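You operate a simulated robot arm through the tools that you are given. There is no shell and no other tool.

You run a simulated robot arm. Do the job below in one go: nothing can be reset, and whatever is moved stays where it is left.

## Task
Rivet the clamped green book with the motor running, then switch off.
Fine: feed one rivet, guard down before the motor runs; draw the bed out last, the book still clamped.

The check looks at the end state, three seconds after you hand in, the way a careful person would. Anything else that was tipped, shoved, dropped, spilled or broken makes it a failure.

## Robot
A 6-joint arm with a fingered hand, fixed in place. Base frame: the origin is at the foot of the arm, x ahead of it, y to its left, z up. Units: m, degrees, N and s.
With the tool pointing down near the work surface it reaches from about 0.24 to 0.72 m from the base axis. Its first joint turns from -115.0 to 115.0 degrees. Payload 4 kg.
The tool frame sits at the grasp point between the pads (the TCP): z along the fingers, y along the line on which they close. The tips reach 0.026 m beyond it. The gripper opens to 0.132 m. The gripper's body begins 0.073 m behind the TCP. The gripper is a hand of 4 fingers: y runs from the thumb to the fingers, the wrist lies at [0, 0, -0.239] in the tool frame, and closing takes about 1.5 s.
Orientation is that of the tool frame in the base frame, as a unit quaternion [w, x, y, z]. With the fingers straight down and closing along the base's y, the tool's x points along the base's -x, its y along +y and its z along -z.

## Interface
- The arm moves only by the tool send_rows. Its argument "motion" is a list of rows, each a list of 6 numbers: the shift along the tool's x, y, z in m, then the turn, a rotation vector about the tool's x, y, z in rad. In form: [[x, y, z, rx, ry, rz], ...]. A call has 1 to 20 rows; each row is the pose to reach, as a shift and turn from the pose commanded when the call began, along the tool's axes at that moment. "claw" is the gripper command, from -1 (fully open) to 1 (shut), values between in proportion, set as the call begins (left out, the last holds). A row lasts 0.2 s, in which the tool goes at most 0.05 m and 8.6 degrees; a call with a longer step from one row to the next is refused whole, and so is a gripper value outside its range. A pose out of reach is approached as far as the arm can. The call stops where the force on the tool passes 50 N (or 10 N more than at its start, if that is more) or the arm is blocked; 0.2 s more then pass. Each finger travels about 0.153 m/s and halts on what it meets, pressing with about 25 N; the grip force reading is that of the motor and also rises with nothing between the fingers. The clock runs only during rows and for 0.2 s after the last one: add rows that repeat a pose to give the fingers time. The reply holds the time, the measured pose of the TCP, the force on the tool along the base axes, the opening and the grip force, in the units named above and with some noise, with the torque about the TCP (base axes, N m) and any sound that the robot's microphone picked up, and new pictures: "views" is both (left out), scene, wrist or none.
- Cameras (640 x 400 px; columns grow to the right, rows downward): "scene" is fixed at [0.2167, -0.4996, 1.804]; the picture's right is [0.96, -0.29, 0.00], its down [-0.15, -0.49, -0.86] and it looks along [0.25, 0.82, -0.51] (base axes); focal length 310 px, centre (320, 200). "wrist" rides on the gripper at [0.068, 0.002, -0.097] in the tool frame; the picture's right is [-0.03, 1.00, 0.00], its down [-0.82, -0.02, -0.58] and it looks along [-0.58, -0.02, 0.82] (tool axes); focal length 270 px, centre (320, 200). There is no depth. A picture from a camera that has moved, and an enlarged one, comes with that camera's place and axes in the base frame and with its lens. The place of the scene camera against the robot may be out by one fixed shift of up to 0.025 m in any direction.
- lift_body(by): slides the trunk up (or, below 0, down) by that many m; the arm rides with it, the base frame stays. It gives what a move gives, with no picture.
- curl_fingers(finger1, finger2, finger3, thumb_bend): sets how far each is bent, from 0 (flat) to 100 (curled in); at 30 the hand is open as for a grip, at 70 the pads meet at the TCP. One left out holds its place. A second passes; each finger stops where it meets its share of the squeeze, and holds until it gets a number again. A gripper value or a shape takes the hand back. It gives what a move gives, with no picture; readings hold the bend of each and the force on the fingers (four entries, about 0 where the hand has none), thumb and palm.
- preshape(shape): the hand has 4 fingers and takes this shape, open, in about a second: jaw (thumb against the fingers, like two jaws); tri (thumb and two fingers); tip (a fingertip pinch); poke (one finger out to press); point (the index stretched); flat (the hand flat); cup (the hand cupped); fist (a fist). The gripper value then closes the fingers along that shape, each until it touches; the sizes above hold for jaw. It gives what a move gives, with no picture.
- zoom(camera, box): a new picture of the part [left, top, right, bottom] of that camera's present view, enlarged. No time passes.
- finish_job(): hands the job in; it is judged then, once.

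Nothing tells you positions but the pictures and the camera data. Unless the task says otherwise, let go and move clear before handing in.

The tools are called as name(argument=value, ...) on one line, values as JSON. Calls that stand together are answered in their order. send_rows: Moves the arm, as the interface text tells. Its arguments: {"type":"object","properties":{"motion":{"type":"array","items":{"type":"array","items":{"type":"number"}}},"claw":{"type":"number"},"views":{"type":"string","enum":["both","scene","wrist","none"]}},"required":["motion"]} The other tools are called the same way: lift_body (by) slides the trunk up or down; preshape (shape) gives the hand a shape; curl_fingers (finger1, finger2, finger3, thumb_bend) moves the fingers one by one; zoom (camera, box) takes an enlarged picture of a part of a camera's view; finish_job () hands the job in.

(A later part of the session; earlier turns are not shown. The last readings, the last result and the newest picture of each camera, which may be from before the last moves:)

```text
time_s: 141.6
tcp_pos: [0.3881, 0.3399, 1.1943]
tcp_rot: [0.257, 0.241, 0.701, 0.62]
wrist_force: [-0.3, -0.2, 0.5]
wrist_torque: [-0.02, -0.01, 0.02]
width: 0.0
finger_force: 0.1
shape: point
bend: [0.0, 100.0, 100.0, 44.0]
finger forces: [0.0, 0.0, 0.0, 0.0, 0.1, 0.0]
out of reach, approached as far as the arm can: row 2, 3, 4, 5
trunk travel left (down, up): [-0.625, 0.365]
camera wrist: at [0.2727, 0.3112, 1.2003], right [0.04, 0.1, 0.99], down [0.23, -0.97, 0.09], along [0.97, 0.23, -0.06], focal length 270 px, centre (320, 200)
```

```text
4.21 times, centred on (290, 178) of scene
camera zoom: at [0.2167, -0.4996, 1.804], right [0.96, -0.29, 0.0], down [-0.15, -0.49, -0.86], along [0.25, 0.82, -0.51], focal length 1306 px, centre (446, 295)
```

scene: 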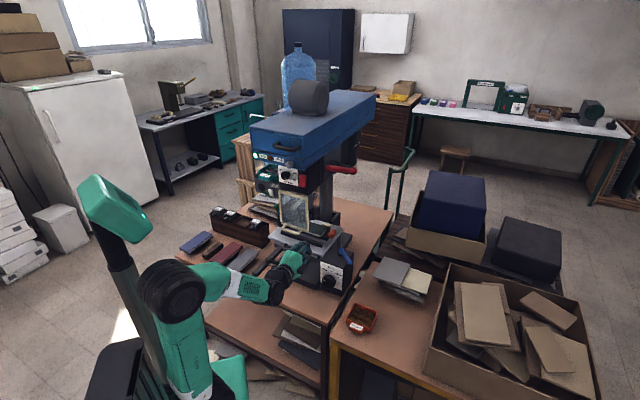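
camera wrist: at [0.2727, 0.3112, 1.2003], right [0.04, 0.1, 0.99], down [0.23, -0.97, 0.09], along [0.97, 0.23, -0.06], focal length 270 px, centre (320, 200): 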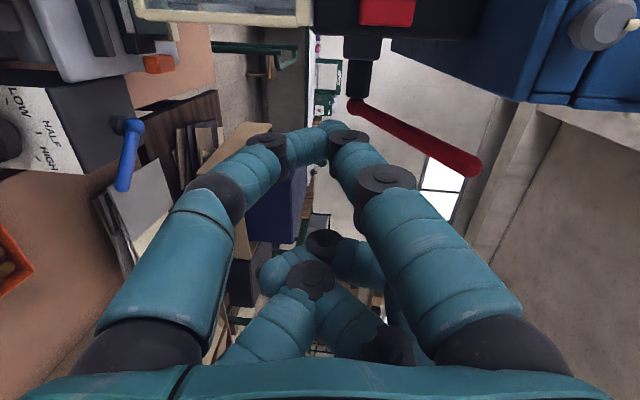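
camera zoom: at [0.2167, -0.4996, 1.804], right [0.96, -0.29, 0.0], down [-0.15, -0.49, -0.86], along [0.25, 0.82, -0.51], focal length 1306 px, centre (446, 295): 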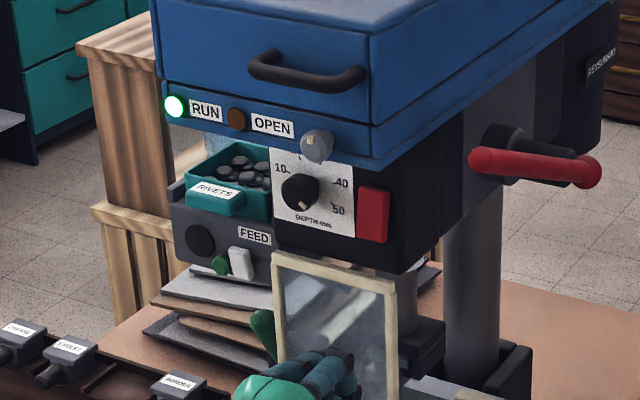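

The wrist is too close to the column here. I'll go forward first, then left.

send_rows(motion=[[-0.0018, 0.0028, 0.03, 0, 0, 0], [-0.0035, 0.0057, 0.06, 0, 0, 0], [0.026, 0.017, 0.061, 0, 0, 0], [0.0551, 0.0277, 0.061, 0, 0, 0], [0.0551, 0.0277, 0.061, 0, 0, 0]], views="wrist")

zoom(camera="wrist", box=[240, 0, 480, 150])

```text
time_s: 142.8
tcp_pos: [0.4324, 0.3797, 1.1923]
tcp_rot: [0.256, 0.241, 0.702, 0.62]
wrist_force: [0.4, -0.1, -0.7]
wrist_torque: [0.03, 0.03, -0.02]
width: 0.0
finger_force: 0.0
shape: point
bend: [0.0, 100.0, 100.0, 44.0]
finger forces: [0.0, 0.0, 0.0, 0.1, 0.1, 0.0]
out of reach, approached as far as the arm can: row 1, 2, 3, 4, 5
trunk travel left (down, up): [-0.625, 0.365]
camera wrist: at [0.3158, 0.3513, 1.2001], right [0.04, 0.1, 0.99], down [0.23, -0.97, 0.09], along [0.97, 0.23, -0.06], focal length 270 px, centre (320, 200)
```

wrist: 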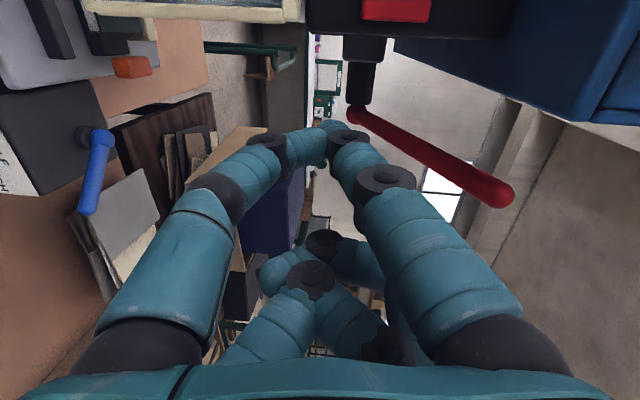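

```text
2.67 times, centred on (360, 75) of wrist
camera zoom: at [0.3158, 0.3513, 1.2001], right [0.04, 0.1, 0.99], down [0.23, -0.97, 0.09], along [0.97, 0.23, -0.06], focal length 721 px, centre (213, 533)
```

zoom: 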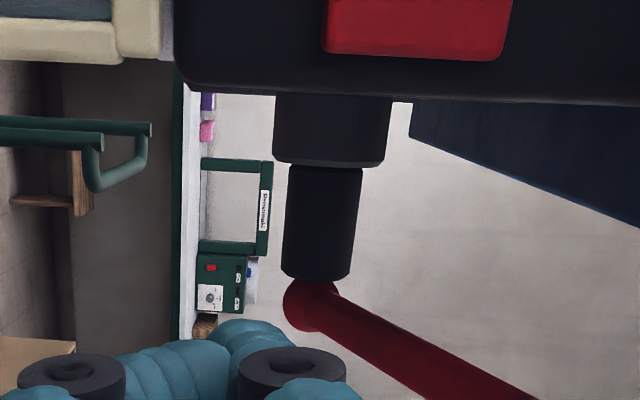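

I'll test whether the commanded pose is still the unreachable one, with a zero move.

send_rows(motion=[[0, 0, 0, 0, 0, 0], [0, 0, 0, 0, 0, 0]], views="scene")

zoom(camera="scene", box=[80, 160, 340, 360])

```text
time_s: 143.4
tcp_pos: [0.4317, 0.378, 1.1929]
tcp_rot: [0.256, 0.24, 0.701, 0.62]
wrist_force: [0.2, 0.0, 0.2]
wrist_torque: [0.01, 0.01, 0.01]
width: 0.0
finger_force: 0.0
shape: point
bend: [0.0, 100.0, 100.0, 44.0]
finger forces: [0.0, 0.1, 0.0, 0.0, 0.0, 0.0]
trunk travel left (down, up): [-0.625, 0.365]
```

scene: 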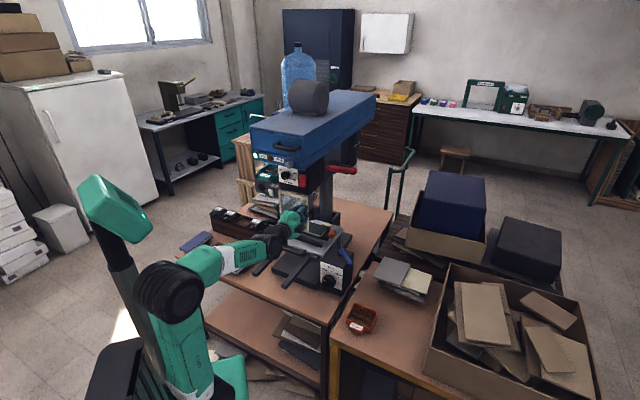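

```text
2.00 times, centred on (210, 260) of scene
camera zoom: at [0.2167, -0.4996, 1.804], right [0.96, -0.29, 0.0], down [-0.15, -0.49, -0.86], along [0.25, 0.82, -0.51], focal length 620 px, centre (540, 80)
```

zoom: 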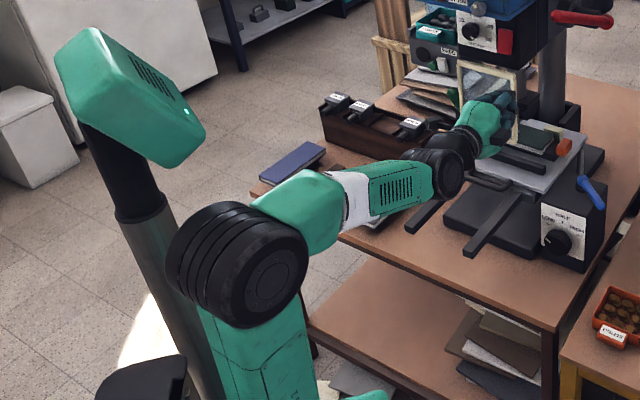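

The arm seems to sit against a joint limit in this roll. I'll try rolling the other way (camera underneath), which also suits the space under the blue head.

send_rows(motion=[[0, 0, -0.01, 0, 0, -0.143], [0, 0, -0.02, 0, 0, -0.286], [0, 0, -0.02, 0, 0, -0.428], [0, 0, -0.02, 0, 0, -0.571], [0, 0, -0.02, 0, 0, -0.714], [0, 0, -0.02, 0, 0, -0.857], [0, 0, -0.02, 0, 0, -1.0], [0, 0, -0.02, 0, 0, -1.142], [0, 0, -0.02, 0, 0, -1.285], [0, 0, -0.02, 0, 0, -1.428], [0, 0, -0.02, 0, 0, -1.571], [0, 0, -0.02, 0, 0, -1.571]], views="both")

```text
time_s: 146.0
tcp_pos: [0.4242, 0.3324, 1.2289]
tcp_rot: [0.573, -0.262, 0.734, 0.254]
wrist_force: [-0.1, 0.2, 0.0]
wrist_torque: [0.01, 0.0, -0.02]
width: 0.0
finger_force: 0.1
shape: point
bend: [0.0, 100.0, 100.0, 44.0]
finger forces: [0.0, 0.1, 0.1, 0.1, 0.0, 0.0]
out of reach, approached as far as the arm can: row 1, 2, 3, 4, 5, 6, 7, 8, 9, 10, 11, 12
trunk travel left (down, up): [-0.625, 0.365]
camera wrist: at [0.3396, 0.2615, 1.1829], right [-0.67, 0.74, 0.1], down [-0.23, -0.33, 0.92], along [0.71, 0.59, 0.39], focal length 270 px, centre (320, 200)
```

scene: 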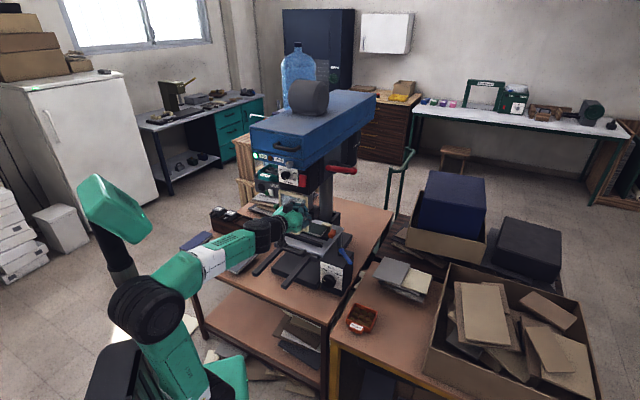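
wrist: 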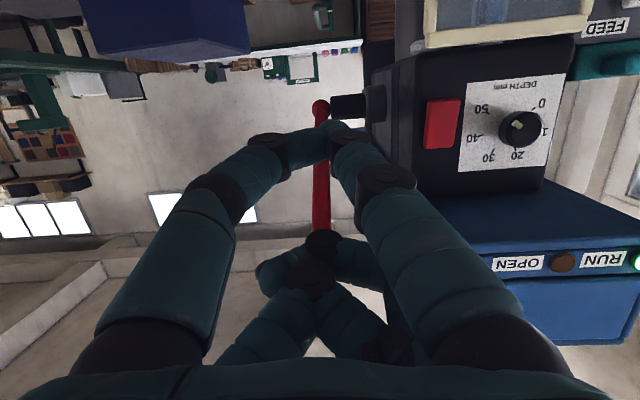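

This roll works, and from below I can see the red rocker and the lit RUN lamp. I'll move left and forward towards the rocker's lower half.

send_rows(motion=[[0.001, 0.036, 0.01, 0, 0, 0], [0.0015, 0.072, 0.02, 0, 0, 0], [0.0022, 0.1088, 0.0266, 0, 0, 0], [-0.012, 0.1107, 0.061, 0, 0, 0], [-0.0262, 0.1127, 0.0861, 0, 0, 0], [-0.0262, 0.1127, 0.0861, 0, 0, 0]], views="wrist")

zoom(camera="wrist", box=[220, 20, 460, 170])

zoom(camera="scene", box=[230, 140, 340, 210])

```text
time_s: 147.4
tcp_pos: [0.4172, 0.4726, 1.2274]
tcp_rot: [0.575, -0.26, 0.733, 0.256]
wrist_force: [0.0, 0.1, -0.1]
wrist_torque: [-0.02, 0.0, 0.0]
width: 0.0
finger_force: 0.0
shape: point
bend: [0.0, 100.0, 100.0, 44.0]
finger forces: [0.0, 0.0, 0.0, 0.1, 0.0, 0.0]
out of reach, approached as far as the arm can: row 4, 5, 6
trunk travel left (down, up): [-0.625, 0.365]
camera wrist: at [0.3328, 0.4018, 1.1809], right [-0.67, 0.74, 0.1], down [-0.23, -0.33, 0.91], along [0.71, 0.59, 0.39], focal length 270 px, centre (320, 200)
```

wrist: 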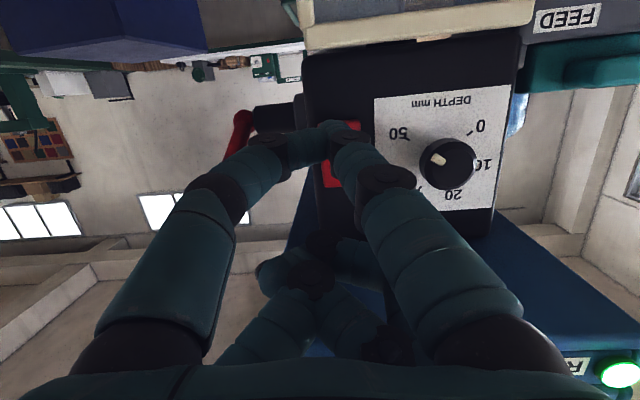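

```text
2.67 times, centred on (340, 95) of wrist
camera zoom: at [0.3328, 0.4018, 1.1809], right [-0.67, 0.74, 0.1], down [-0.23, -0.33, 0.91], along [0.71, 0.59, 0.39], focal length 721 px, centre (267, 480)
```

zoom: 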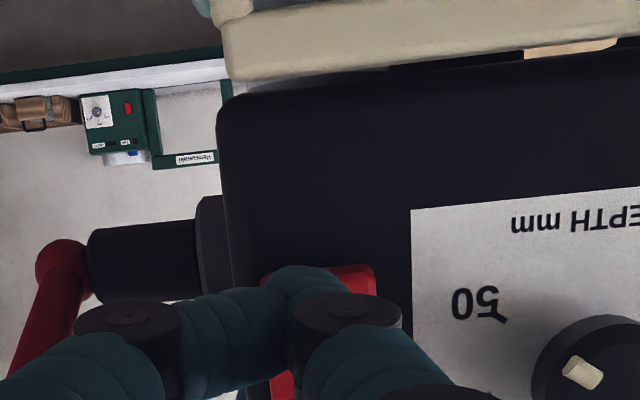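

```text
5.71 times, centred on (285, 175) of scene
camera zoom: at [0.2167, -0.4996, 1.804], right [0.96, -0.29, 0.0], down [-0.15, -0.49, -0.86], along [0.25, 0.82, -0.51], focal length 1772 px, centre (520, 343)
```

zoom: 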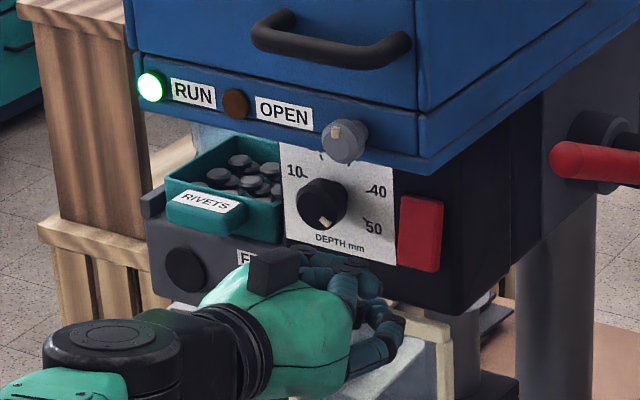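

The tip is right at the rocker's bottom edge, about 15 mm low. I'll raise the trunk 16 mm and check again.

lift_body(by=0.016)

zoom(camera="wrist", box=[260, 60, 420, 220])

zoom(camera="scene", box=[270, 160, 320, 200])

```text
time_s: 148.0
tcp_pos: [0.4165, 0.4725, 1.243]
tcp_rot: [0.575, -0.259, 0.733, 0.255]
wrist_force: [-0.1, 0.6, -0.2]
wrist_torque: [0.01, 0.02, 0.01]
width: 0.0
finger_force: 0.0
shape: point
bend: [0.0, 100.0, 100.0, 44.0]
finger forces: [0.0, 0.0, 0.0, 0.0, 0.1, 0.1]
trunk travel left (down, up): [-0.641, 0.349]
```

```text
2.50 times, centred on (340, 140) of wrist
camera zoom: at [0.3325, 0.4016, 1.1969], right [-0.67, 0.74, 0.1], down [-0.23, -0.33, 0.91], along [0.71, 0.59, 0.39], focal length 676 px, centre (270, 350)
```

zoom: 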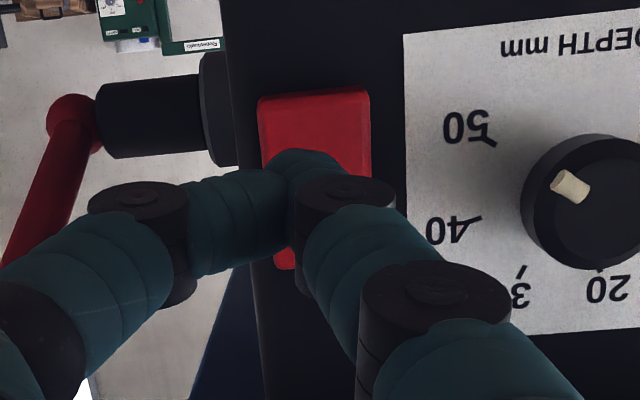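

```text
10.00 times, centred on (295, 180) of scene
camera zoom: at [0.2167, -0.4996, 1.804], right [0.96, -0.29, 0.0], down [-0.15, -0.49, -0.86], along [0.25, 0.82, -0.51], focal length 3102 px, centre (570, 400)
```

zoom: 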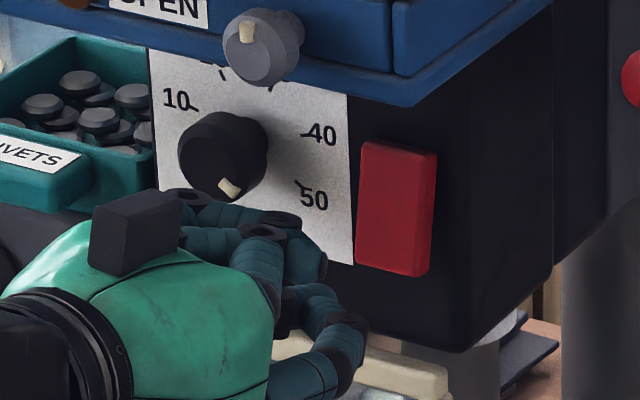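

The tip now sits about 8 mm above the rocker's lower edge, good leverage. I'll press to switch the motor off.

send_rows(motion=[[-0.0048, 0.0009, 0.022, 0, 0, 0], [-0.0096, 0.0018, 0.0439, 0, 0, 0], [-0.0104, 0.002, 0.0478, 0, 0, 0], [-0.0113, 0.0022, 0.0517, 0, 0, 0], [-0.0121, 0.0023, 0.0556, 0, 0, 0], [-0.013, 0.0025, 0.0595, 0, 0, 0], [-0.0138, 0.0027, 0.0634, 0, 0, 0], [-0.0147, 0.0028, 0.0673, 0, 0, 0]], views="wrist")

zoom(camera="scene", box=[240, 145, 340, 205])

```text
time_s: 149.6
tcp_pos: [0.4522, 0.5119, 1.2348]
tcp_rot: [0.578, -0.259, 0.729, 0.259]
wrist_force: [-28.0, -25.3, -2.6]
wrist_torque: [-0.58, 0.57, 0.34]
width: 0.0001
finger_force: 0.1
shape: point
bend: [0.0, 100.0, 100.0, 44.0]
finger forces: [60.7, 0.0, 0.0, 0.1, 0.0, 0.1]
out of reach, approached as far as the arm can: row 2, 3, 4, 5, 6, 7
trunk travel left (down, up): [-0.641, 0.349]
stopped in row 7: the force on the tool passed its limit at 56 N (the readings are from after the stop); the commanded pose is now the measured one
camera wrist: at [0.3694, 0.4401, 1.1881], right [-0.67, 0.73, 0.1], down [-0.23, -0.34, 0.91], along [0.7, 0.59, 0.4], focal length 270 px, centre (320, 200)
```

wrist: 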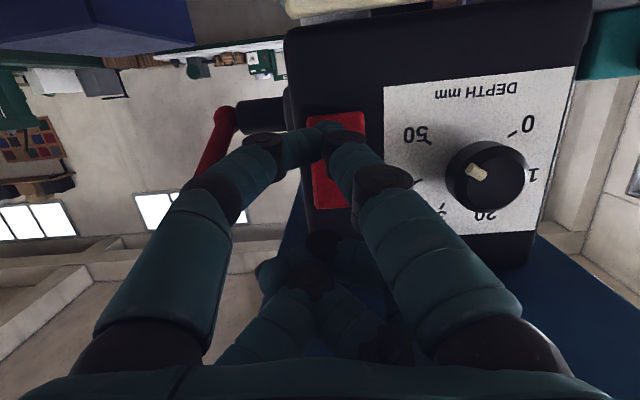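

```text
6.40 times, centred on (290, 175) of scene
camera zoom: at [0.2167, -0.4996, 1.804], right [0.96, -0.29, 0.0], down [-0.15, -0.49, -0.86], along [0.25, 0.82, -0.51], focal length 1985 px, centre (512, 360)
```

zoom: 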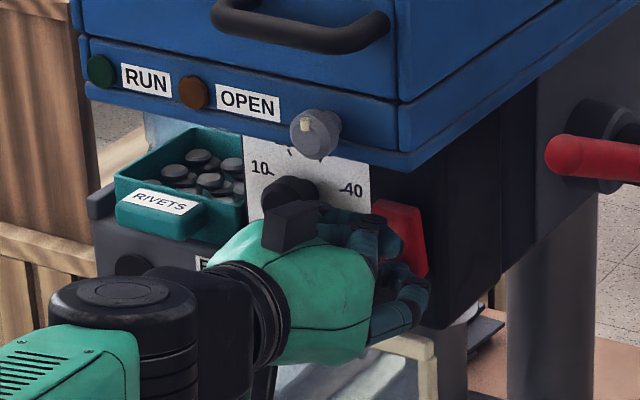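

RUN is out, so the motor is off. I'll retract straight back.

send_rows(motion=[[0.004, 0, -0.02, 0, 0, 0], [0.01, 0, -0.05, 0, 0, 0], [0.015, 0, -0.08, 0, 0, 0], [0.018, 0, -0.1, 0, 0, 0], [0.018, 0, -0.1, 0, 0, 0]], views="wrist")

zoom(camera="scene", box=[230, 140, 360, 230])

zoom(camera="scene", box=[225, 195, 365, 300])

```text
time_s: 150.8
tcp_pos: [0.3849, 0.4452, 1.2353]
tcp_rot: [0.576, -0.259, 0.731, 0.257]
wrist_force: [0.3, 0.2, -0.5]
wrist_torque: [0.0, 0.0, 0.01]
width: 0.0001
finger_force: 0.1
shape: point
bend: [0.0, 100.0, 100.0, 44.0]
finger forces: [0.0, 0.1, 0.0, 0.0, 0.0, 0.0]
trunk travel left (down, up): [-0.641, 0.349]
camera wrist: at [0.3006, 0.3733, 1.1878], right [-0.67, 0.73, 0.1], down [-0.23, -0.34, 0.91], along [0.7, 0.59, 0.4], focal length 270 px, centre (320, 200)
```

wrist: 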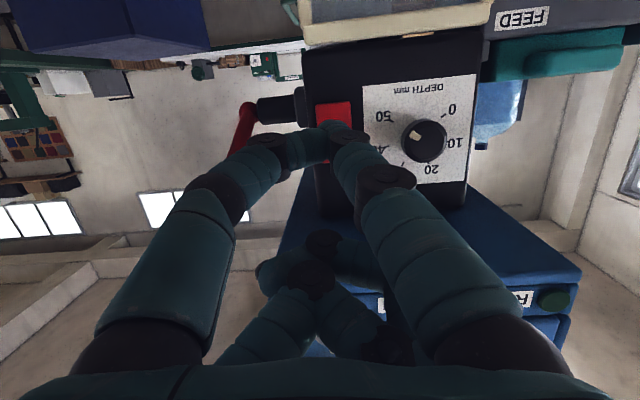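

```text
4.44 times, centred on (295, 185) of scene
camera zoom: at [0.2167, -0.4996, 1.804], right [0.96, -0.29, 0.0], down [-0.15, -0.49, -0.86], along [0.25, 0.82, -0.51], focal length 1378 px, centre (431, 267)
```

zoom: 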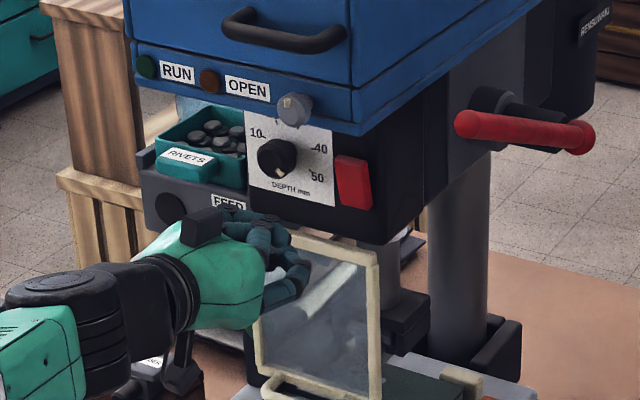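

```text
3.81 times, centred on (295, 248) of scene
camera zoom: at [0.2167, -0.4996, 1.804], right [0.96, -0.29, 0.0], down [-0.15, -0.49, -0.86], along [0.25, 0.82, -0.51], focal length 1182 px, centre (415, 19)
```

zoom: 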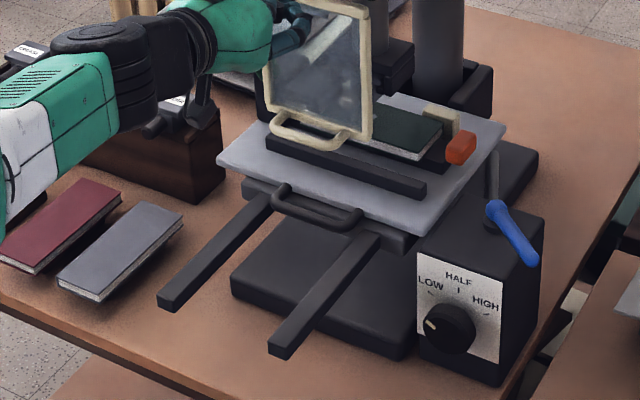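

The motor is off, with the RUN lamp dark and the rocker back. The last step is drawing the bed out by its handle (bar near f≈0.68, z≈0.88). I'll roll the hand back to the camera-up pose that hooked the bar before; there is room under the guard handle. First half of the roll:

send_rows(motion=[[0, 0, -0.02, 0, 0, 0.143], [0, 0, -0.03, 0, 0, 0.286], [0, 0, -0.03, 0, 0, 0.428], [0, 0, -0.03, 0, 0, 0.571], [0, 0, -0.03, 0, 0, 0.714], [0, 0, -0.03, 0, 0, 0.857], [0, 0, -0.03, 0, 0, 1.0], [0, 0, -0.03, 0, 0, 1.142], [0, 0, -0.03, 0, 0, 1.285], [0, 0, -0.03, 0, 0, 1.428], [0, 0, -0.03, 0, 0, 1.571], [0, 0, -0.03, 0, 0, 1.571]], views="wrist")

```text
time_s: 153.3
tcp_pos: [0.363, 0.425, 1.2417]
tcp_rot: [0.224, 0.333, 0.7, 0.59]
wrist_force: [-0.7, 0.4, 0.5]
wrist_torque: [0.04, 0.01, -0.01]
width: 0.0001
finger_force: 0.0
shape: point
bend: [0.0, 100.0, 100.0, 44.0]
finger forces: [0.0, 0.1, 0.0, 0.0, 0.1, 0.0]
trunk travel left (down, up): [-0.641, 0.349]
camera wrist: at [0.248, 0.409, 1.2678], right [0.22, 0.06, 0.97], down [0.14, -0.99, 0.03], along [0.97, 0.13, -0.23], focal length 270 px, centre (320, 200)
```

wrist: 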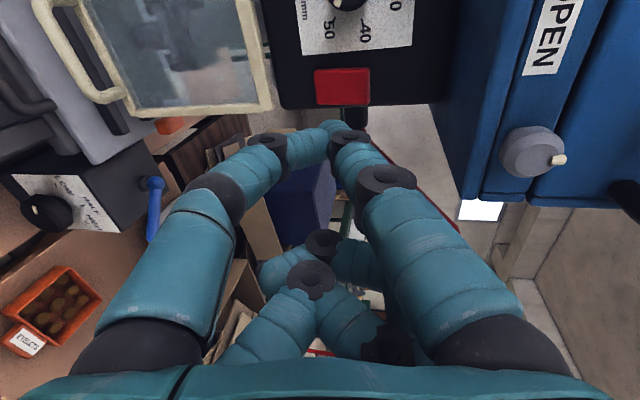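

Reached cleanly. I'll lower the trunk 15 cm, roll the second half, and close the hand into the jaw shape.

lift_body(by=-0.15)

send_rows(motion=[[0, 0, 0, 0, 0, 0.143], [0, 0, 0, 0, 0, 0.286], [0, 0, 0, 0, 0, 0.428], [0, 0, 0, 0, 0, 0.571], [0, 0, 0, 0, 0, 0.714], [0, 0, 0, 0, 0, 0.857], [0, 0, 0, 0, 0, 1.0], [0, 0, 0, 0, 0, 1.142], [0, 0, 0, 0, 0, 1.285], [0, 0, 0, 0, 0, 1.428], [0, 0, 0, 0, 0, 1.571], [0, 0, 0, 0, 0, 1.571]], views="none")

preshape(shape="jaw")

send_rows(motion=[[0, 0, 0, 0, 0, 0], [0, 0, 0, 0, 0, 0], [0, 0, 0, 0, 0, 0], [0, 0, 0, 0, 0, 0], [0, 0, 0, 0, 0, 0], [0, 0, 0, 0, 0, 0]], claw=1, views="both")

```text
time_s: 155.1
tcp_pos: [0.3638, 0.4245, 1.0914]
tcp_rot: [0.225, 0.333, 0.7, 0.59]
wrist_force: [1.0, -0.3, 0.4]
wrist_torque: [0.0, 0.01, -0.01]
width: 0.0
finger_force: 0.1
shape: point
bend: [0.0, 100.0, 100.0, 44.0]
finger forces: [0.0, 0.0, 0.1, 0.0, 0.0, 0.0]
trunk travel left (down, up): [-0.491, 0.499]
```

```text
time_s: 157.7
tcp_pos: [0.3628, 0.4253, 1.0898]
tcp_rot: [-0.259, 0.731, 0.26, 0.575]
wrist_force: [0.2, 0.0, -0.4]
wrist_torque: [-0.02, 0.03, 0.03]
width: 0.0
finger_force: 0.1
shape: point
bend: [0.0, 100.0, 100.0, 44.0]
finger forces: [0.1, 0.0, 0.1, 0.0, 0.0, 0.0]
trunk travel left (down, up): [-0.491, 0.499]
```

```text
time_s: 158.6
tcp_pos: [0.3617, 0.4248, 1.0911]
tcp_rot: [-0.258, 0.731, 0.26, 0.576]
wrist_force: [-0.8, 0.7, 0.2]
wrist_torque: [0.0, 0.01, -0.02]
width: 0.132
finger_force: 0.0
shape: jaw
bend: [30.0, 30.0, 30.0, 30.0]
finger forces: [0.0, 0.0, 0.0, 0.0, 0.1, 0.1]
trunk travel left (down, up): [-0.491, 0.499]
```

```text
time_s: 160.0
tcp_pos: [0.3626, 0.4249, 1.0904]
tcp_rot: [-0.258, 0.731, 0.26, 0.576]
wrist_force: [-0.7, 0.5, 0.9]
wrist_torque: [0.0, 0.0, -0.03]
width: 0.0002
finger_force: 24.9
shape: jaw
bend: [62.0, 62.0, 62.0, 70.0]
finger forces: [0.1, 0.0, 0.1, 0.0, 0.0, 0.1]
trunk travel left (down, up): [-0.491, 0.499]
camera wrist: at [0.3089, 0.3634, 1.1768], right [0.67, -0.73, -0.1], down [-0.59, -0.44, -0.68], along [0.45, 0.52, -0.73], focal length 270 px, centre (320, 200)
```

scene: 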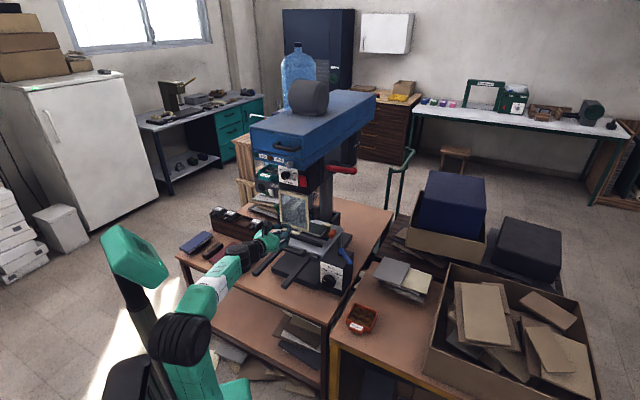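
wrist: 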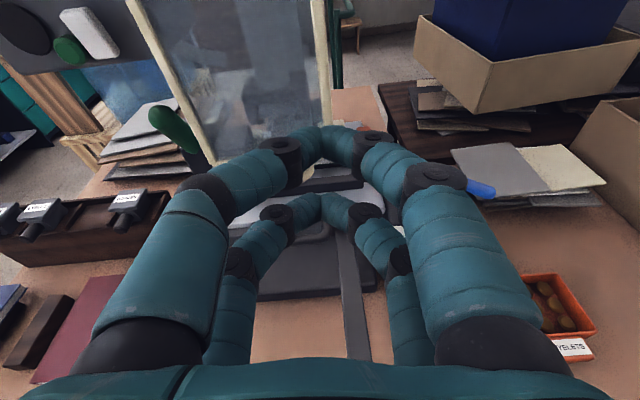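

I'm in the camera-up pose. I'll straighten the roll, line up with the handle centre, then lower to its height.

send_rows(motion=[[-0.0023, -0.028, -0.0006, 0.02, -0.07, -0.05], [-0.0047, -0.0558, -0.0012, 0.042, -0.145, -0.108], [-0.0047, -0.0558, -0.0012, 0.042, -0.145, -0.108]], views="none")

lift_body(by=-0.145)

zoom(camera="wrist", box=[0, 0, 640, 400])

zoom(camera="scene", box=[210, 190, 340, 290])

```text
time_s: 160.8
tcp_pos: [0.3226, 0.4632, 1.0904]
tcp_rot: [-0.222, 0.75, 0.329, 0.529]
wrist_force: [-0.5, 0.5, 0.4]
wrist_torque: [0.01, 0.02, 0.0]
width: 0.0
finger_force: 25.4
shape: jaw
bend: [62.0, 62.0, 62.0, 70.0]
finger forces: [0.0, 0.0, 0.0, 0.0, 0.0, 0.0]
trunk travel left (down, up): [-0.491, 0.499]
```

```text
time_s: 162.5
tcp_pos: [0.3233, 0.4645, 0.9476]
tcp_rot: [-0.222, 0.75, 0.328, 0.53]
wrist_force: [-0.1, -0.2, 0.4]
wrist_torque: [-0.01, 0.03, 0.0]
width: 0.0
finger_force: 24.8
shape: jaw
bend: [62.0, 62.0, 62.0, 70.0]
finger forces: [0.0, 0.1, 0.1, 0.0, 0.0, 0.1]
trunk travel left (down, up): [-0.346, 0.644]
```

```text
1.00 times, centred on (320, 200) of wrist (not enlarged: the box is as wide or as high as the picture)
camera zoom: at [0.2764, 0.4141, 1.0436], right [0.72, -0.69, -0.01], down [-0.57, -0.59, -0.57], along [0.39, 0.42, -0.82], focal length 270 px, centre (320, 200)
```

zoom: 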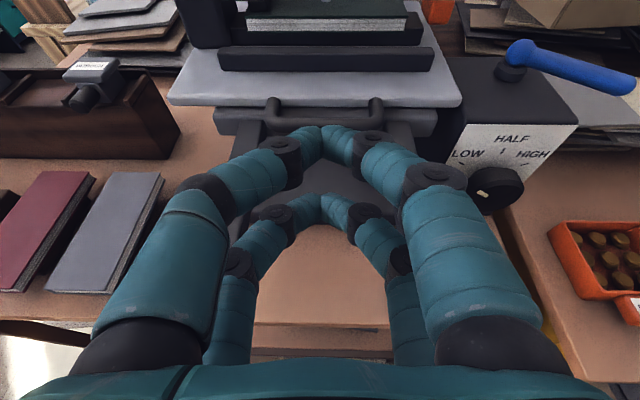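

```text
4.00 times, centred on (275, 240) of scene
camera zoom: at [0.2167, -0.4996, 1.804], right [0.96, -0.29, 0.0], down [-0.15, -0.49, -0.86], along [0.25, 0.82, -0.51], focal length 1241 px, centre (500, 40)
```

zoom: 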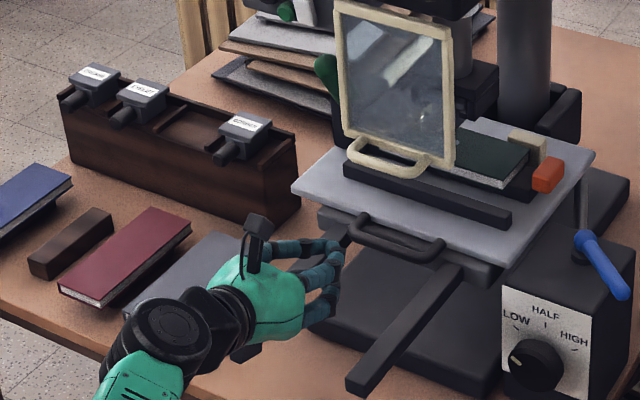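

Lined up with the handle centre. I'll lower 36 mm to the earlier hooking height and check the clearance under the guard handle while advancing.

lift_body(by=-0.036)

send_rows(motion=[[0.0102, 0.001, 0.0282, 0, 0, 0], [0.0205, 0.001, 0.0564, 0, 0, 0], [0.0273, 0.002, 0.0752, 0, 0, 0], [0.0273, 0.002, 0.0752, 0, 0, 0]], views="wrist")

zoom(camera="scene", box=[250, 200, 330, 260])

```text
time_s: 163.3
tcp_pos: [0.3226, 0.4639, 0.9097]
tcp_rot: [-0.222, 0.75, 0.329, 0.529]
wrist_force: [0.3, -0.1, 0.4]
wrist_torque: [0.01, 0.02, 0.01]
width: 0.0001
finger_force: 25.1
shape: jaw
bend: [62.0, 62.0, 62.0, 70.0]
finger forces: [0.0, 0.0, 0.1, 0.1, 0.0, 0.0]
trunk travel left (down, up): [-0.31, 0.68]
```

```text
time_s: 164.3
tcp_pos: [0.379, 0.5202, 0.9114]
tcp_rot: [-0.222, 0.75, 0.328, 0.53]
wrist_force: [0.9, -0.8, 0.5]
wrist_torque: [0.01, 0.03, 0.01]
width: 0.0001
finger_force: 25.1
shape: jaw
bend: [62.0, 62.0, 62.0, 70.0]
finger forces: [0.0, 0.0, 0.0, 0.0, 0.1, 0.0]
trunk travel left (down, up): [-0.31, 0.68]
camera wrist: at [0.3331, 0.4703, 1.0082], right [0.72, -0.69, -0.01], down [-0.57, -0.59, -0.57], along [0.39, 0.42, -0.82], focal length 270 px, centre (320, 200)
```

wrist: 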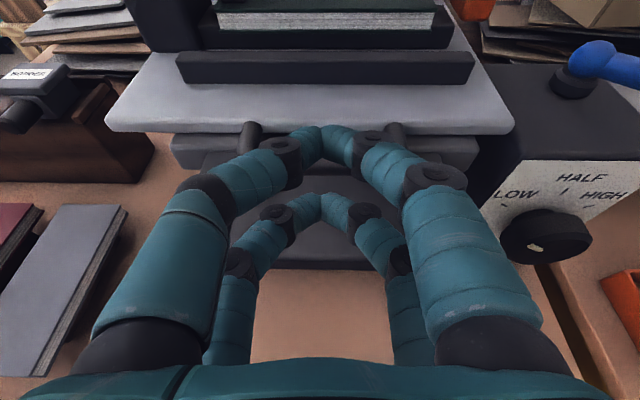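

```text
6.67 times, centred on (290, 230) of scene
camera zoom: at [0.2167, -0.4996, 1.804], right [0.96, -0.29, 0.0], down [-0.15, -0.49, -0.86], along [0.25, 0.82, -0.51], focal length 2068 px, centre (520, 0)
```

zoom: 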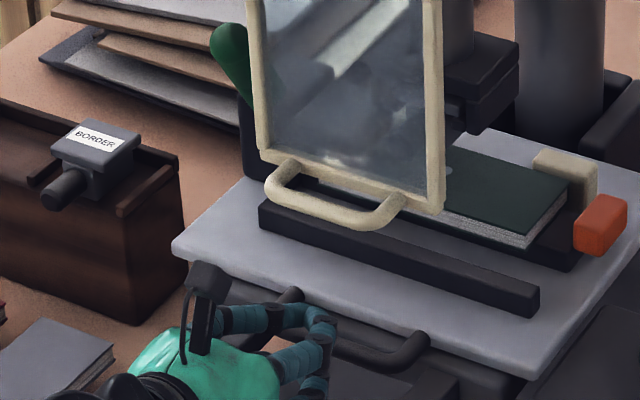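

Plenty of clearance under the guard handle. I'll advance so the lower fingertips ride over the bar into the gap, as they did before.

send_rows(motion=[[0.0068, 0.0005, 0.0188, 0, 0, 0], [0.0119, 0.001, 0.0329, 0, 0, 0], [0.0171, 0.001, 0.047, 0, 0, 0], [0.0212, 0.0015, 0.0583, 0, 0, 0], [0.0229, 0.0015, 0.063, 0, 0, 0], [0.0229, 0.0015, 0.063, 0, 0, 0]], views="wrist")

zoom(camera="scene", box=[250, 200, 330, 260])

```text
time_s: 165.7
tcp_pos: [0.4248, 0.5672, 0.9132]
tcp_rot: [-0.223, 0.749, 0.328, 0.53]
wrist_force: [-18.7, -19.2, 2.5]
wrist_torque: [-0.43, 0.47, 0.09]
width: 0.0002
finger_force: 25.0
shape: jaw
bend: [62.0, 65.0, 65.0, 70.0]
finger forces: [0.0, 0.1, 0.1, 0.0, 0.1, 0.0]
trunk travel left (down, up): [-0.31, 0.68]
camera wrist: at [0.3777, 0.517, 1.0098], right [0.72, -0.69, -0.01], down [-0.57, -0.59, -0.57], along [0.39, 0.42, -0.82], focal length 270 px, centre (320, 200)
```

wrist: 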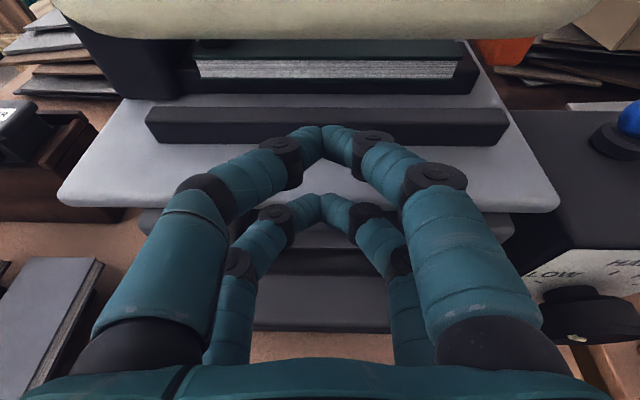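

```text
6.67 times, centred on (290, 230) of scene
camera zoom: at [0.2167, -0.4996, 1.804], right [0.96, -0.29, 0.0], down [-0.15, -0.49, -0.86], along [0.25, 0.82, -0.51], focal length 2068 px, centre (520, 0)
```

zoom: 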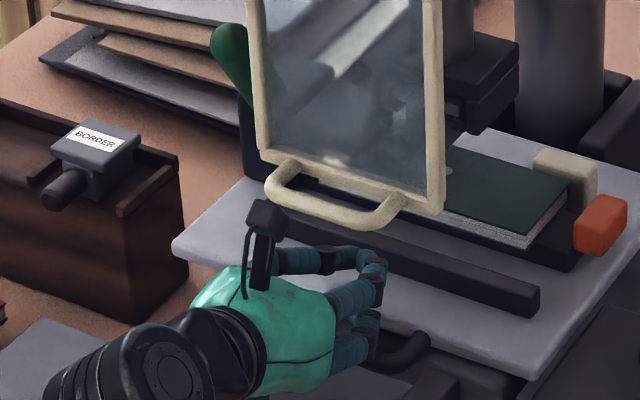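

Same state as before: pressing on the plate edge with the bar caught behind the lower tips. I'll pull back gently.

send_rows(motion=[[-0.0034, 0, -0.0094, 0, 0, 0], [-0.0085, 0, -0.0235, 0, 0, 0], [-0.0154, 0, -0.0423, 0, 0, 0], [-0.0222, 0, -0.0611, 0, 0, 0], [-0.029, 0, -0.0798, 0, 0, 0], [-0.029, 0, -0.0798, 0, 0, 0]], views="wrist")

zoom(camera="scene", box=[220, 190, 360, 290])

```text
time_s: 167.1
tcp_pos: [0.3684, 0.5064, 0.9129]
tcp_rot: [-0.223, 0.75, 0.329, 0.529]
wrist_force: [-1.2, -0.2, 2.8]
wrist_torque: [0.02, 0.06, 0.01]
width: 0.0
finger_force: 24.9
shape: jaw
bend: [62.0, 64.0, 64.0, 70.0]
finger forces: [0.1, 0.3, 0.9, 0.0, 0.0, 0.0]
trunk travel left (down, up): [-0.31, 0.68]
camera wrist: at [0.322, 0.4567, 1.0096], right [0.72, -0.69, -0.01], down [-0.57, -0.59, -0.57], along [0.39, 0.42, -0.82], focal length 270 px, centre (320, 200)
```

wrist: 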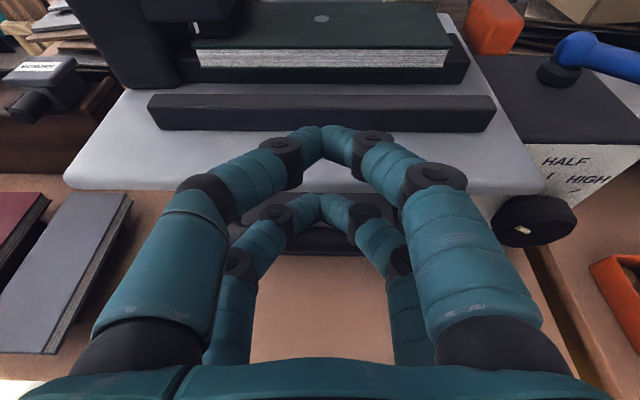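

```text
4.00 times, centred on (290, 240) of scene
camera zoom: at [0.2167, -0.4996, 1.804], right [0.96, -0.29, 0.0], down [-0.15, -0.49, -0.86], along [0.25, 0.82, -0.51], focal length 1241 px, centre (440, 40)
```

zoom: 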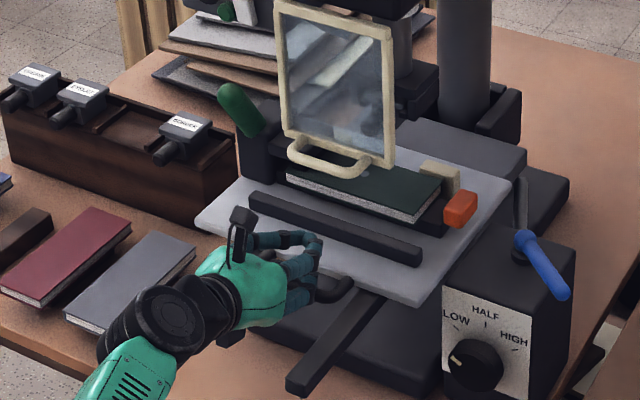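

The bed is following and the rivet shows on the book. The hook looks marginal, so I'll zoom in on the bar and tips before pulling further.

zoom(camera="wrist", box=[220, 150, 420, 280])

zoom(camera="scene", box=[270, 240, 320, 275])

```text
3.08 times, centred on (320, 215) of wrist
camera zoom: at [0.322, 0.4567, 1.0096], right [0.72, -0.69, -0.01], down [-0.57, -0.59, -0.57], along [0.39, 0.42, -0.82], focal length 832 px, centre (320, 154)
```

zoom: 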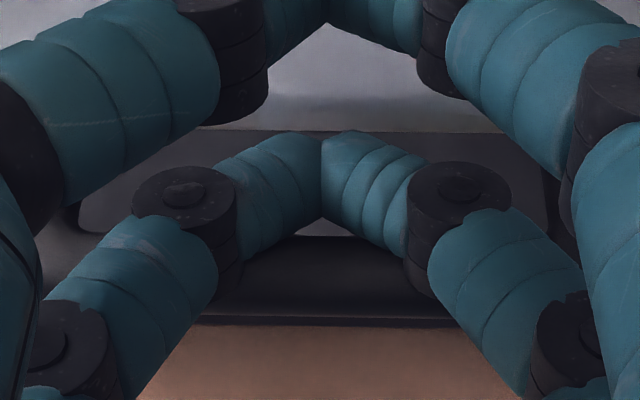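

```text
11.43 times, centred on (295, 258) of scene
camera zoom: at [0.2167, -0.4996, 1.804], right [0.96, -0.29, 0.0], down [-0.15, -0.49, -0.86], along [0.25, 0.82, -0.51], focal length 3545 px, centre (606, -457)
```

zoom: 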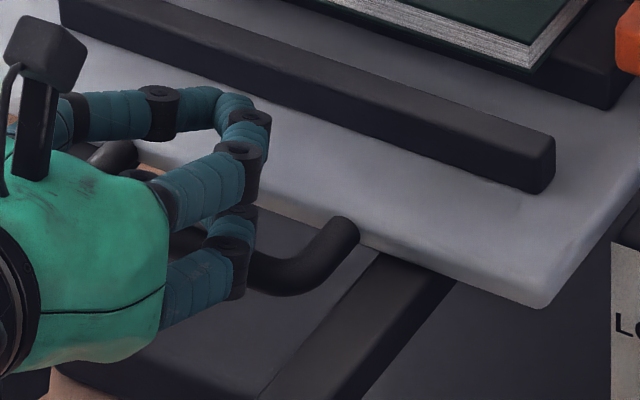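

The bar still passes behind the lower digits. I'll keep pulling and watch whether the bed follows.

send_rows(motion=[[-0.0068, 0, -0.0188, 0, 0, 0], [-0.0137, 0, -0.0376, 0, 0, 0], [-0.0171, 0, -0.047, 0, 0, 0], [-0.0171, 0, -0.047, 0, 0, 0]], views="wrist")

zoom(camera="scene", box=[220, 190, 360, 290])

```text
time_s: 168.1
tcp_pos: [0.3314, 0.4692, 0.9129]
tcp_rot: [-0.223, 0.749, 0.329, 0.53]
wrist_force: [-2.0, 3.1, 7.5]
wrist_torque: [0.1, 0.05, 0.01]
width: 0.0
finger_force: 25.3
shape: jaw
bend: [62.0, 64.0, 64.0, 70.0]
finger forces: [0.1, 0.8, 1.6, 0.1, 0.0, 0.1]
trunk travel left (down, up): [-0.31, 0.68]
camera wrist: at [0.2862, 0.4194, 1.009], right [0.72, -0.69, -0.01], down [-0.57, -0.59, -0.57], along [0.39, 0.42, -0.82], focal length 270 px, centre (320, 200)
```

wrist: 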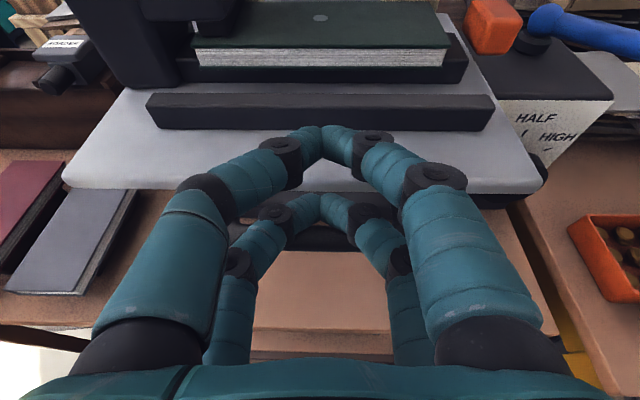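

```text
4.00 times, centred on (290, 240) of scene
camera zoom: at [0.2167, -0.4996, 1.804], right [0.96, -0.29, 0.0], down [-0.15, -0.49, -0.86], along [0.25, 0.82, -0.51], focal length 1241 px, centre (440, 40)
```

zoom: 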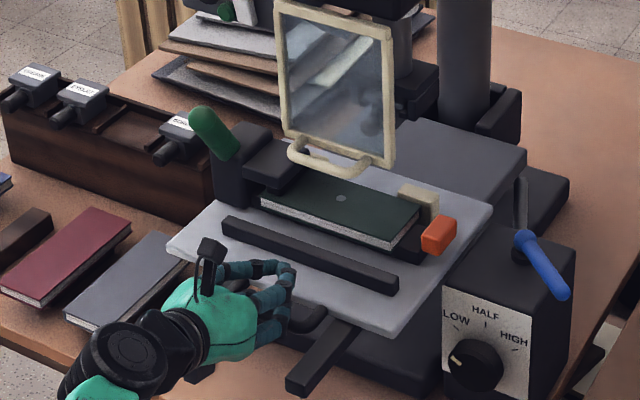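

The bed follows well and the rivet head is clearly visible on the book. I'll continue pulling out, watching the height near the reach limit.

send_rows(motion=[[-0.0068, 0, -0.0188, 0, 0, 0], [-0.0137, 0, -0.0376, 0, 0, 0], [-0.0188, 0, -0.0517, 0, 0, 0], [-0.0188, 0, -0.0517, 0, 0, 0]], views="wrist")

zoom(camera="scene", box=[200, 200, 360, 300])

```text
time_s: 169.1
tcp_pos: [0.2954, 0.431, 0.9116]
tcp_rot: [-0.224, 0.749, 0.329, 0.53]
wrist_force: [-4.7, 6.2, 16.0]
wrist_torque: [0.25, 0.22, 0.03]
width: 0.0001
finger_force: 24.8
shape: jaw
bend: [62.0, 64.0, 63.0, 70.0]
finger forces: [0.0, 1.7, 3.8, 0.1, 0.1, 0.1]
trunk travel left (down, up): [-0.31, 0.68]
camera wrist: at [0.2486, 0.3796, 1.0084], right [0.72, -0.69, -0.01], down [-0.57, -0.59, -0.57], along [0.39, 0.42, -0.82], focal length 270 px, centre (320, 200)
```

wrist: 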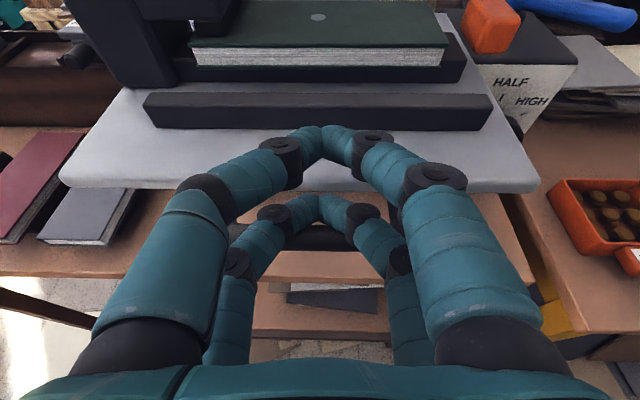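

```text
4.00 times, centred on (280, 250) of scene
camera zoom: at [0.2167, -0.4996, 1.804], right [0.96, -0.29, 0.0], down [-0.15, -0.49, -0.86], along [0.25, 0.82, -0.51], focal length 1241 px, centre (480, 0)
```

zoom: 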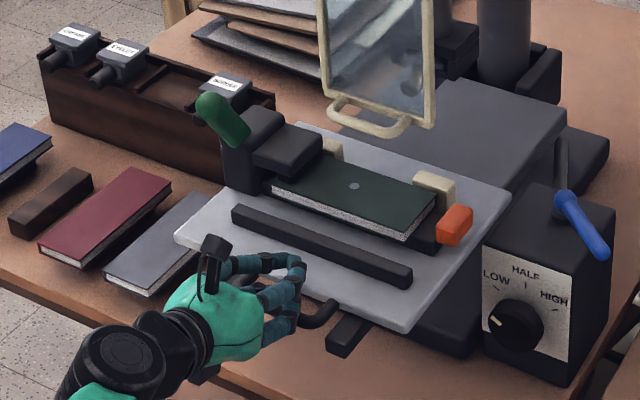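

About 4–5 cm to go; the rails are almost covered again. I'll continue pulling slowly.

send_rows(motion=[[-0.0041, 0, -0.0113, 0, 0, 0], [-0.0082, 0, -0.0225, 0, 0, 0], [-0.0123, 0, -0.0338, 0, 0, 0], [-0.0123, 0, -0.0338, 0, 0, 0]], views="wrist")

zoom(camera="scene", box=[200, 200, 360, 300])

```text
time_s: 170.1
tcp_pos: [0.2709, 0.4046, 0.9114]
tcp_rot: [-0.223, 0.749, 0.329, 0.529]
wrist_force: [-7.2, 8.0, 14.3]
wrist_torque: [0.28, 0.24, 0.02]
width: 0.0001
finger_force: 25.4
shape: jaw
bend: [62.0, 64.0, 63.0, 70.0]
finger forces: [0.1, 1.4, 3.6, 0.1, 0.0, 0.1]
trunk travel left (down, up): [-0.31, 0.68]
camera wrist: at [0.224, 0.3534, 1.0085], right [0.72, -0.69, -0.01], down [-0.57, -0.59, -0.57], along [0.39, 0.42, -0.82], focal length 270 px, centre (320, 200)
```

wrist: 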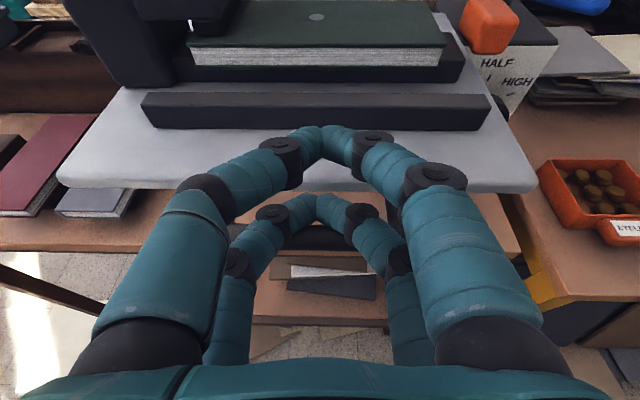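

```text
4.00 times, centred on (280, 250) of scene
camera zoom: at [0.2167, -0.4996, 1.804], right [0.96, -0.29, 0.0], down [-0.15, -0.49, -0.86], along [0.25, 0.82, -0.51], focal length 1241 px, centre (480, 0)
```

zoom: 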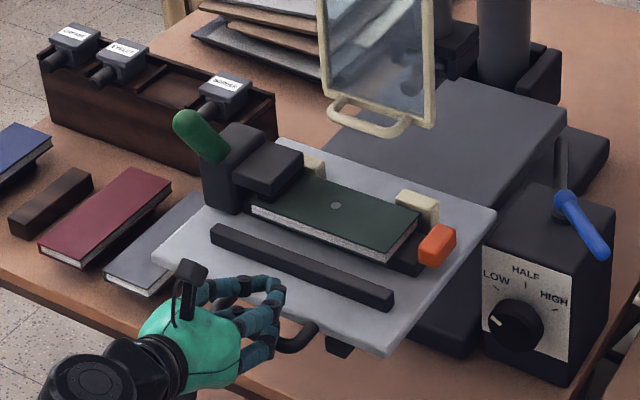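

The bed is nearly back to where it started, perhaps 1–2 cm short. I'll pull the last bit to feel the outer stop.

send_rows(motion=[[-0.002, 0, -0.0056, 0, 0, 0], [-0.0041, 0, -0.0113, 0, 0, 0], [-0.0061, 0, -0.0169, 0, 0, 0], [-0.0075, 0, -0.0207, 0, 0, 0], [-0.0075, 0, -0.0207, 0, 0, 0]], views="wrist")

zoom(camera="scene", box=[180, 180, 400, 318])

```text
time_s: 171.1
tcp_pos: [0.2593, 0.3893, 0.9151]
tcp_rot: [-0.225, 0.748, 0.327, 0.532]
wrist_force: [2.1, 4.2, 7.7]
wrist_torque: [0.16, -0.1, -0.06]
width: 0.0
finger_force: 24.7
shape: jaw
bend: [62.0, 62.0, 62.0, 70.0]
finger forces: [0.0, 0.1, 0.1, 0.1, 0.0, 0.0]
trunk travel left (down, up): [-0.31, 0.68]
stopped in row 4: the force on the tool passed its limit at 53 N (the readings are from after the stop); the commanded pose is now the measured one
camera wrist: at [0.2118, 0.339, 1.0111], right [0.72, -0.69, -0.01], down [-0.57, -0.59, -0.58], along [0.39, 0.42, -0.82], focal length 270 px, centre (320, 200)
```

wrist: 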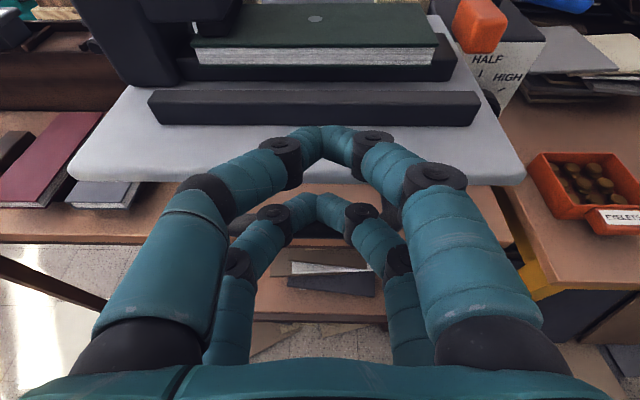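

```text
2.90 times, centred on (290, 249) of scene
camera zoom: at [0.2167, -0.4996, 1.804], right [0.96, -0.29, 0.0], down [-0.15, -0.49, -0.86], along [0.25, 0.82, -0.51], focal length 899 px, centre (407, 58)
```

zoom: 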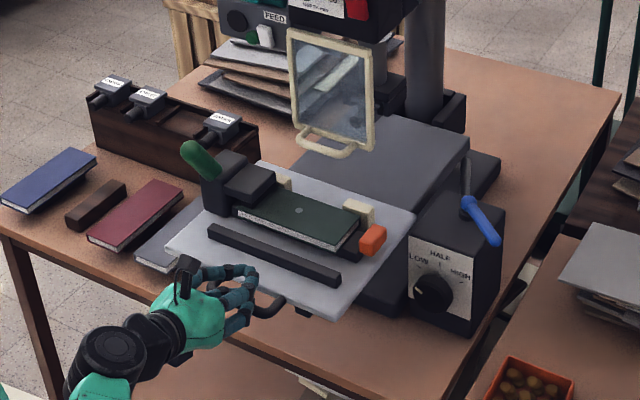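

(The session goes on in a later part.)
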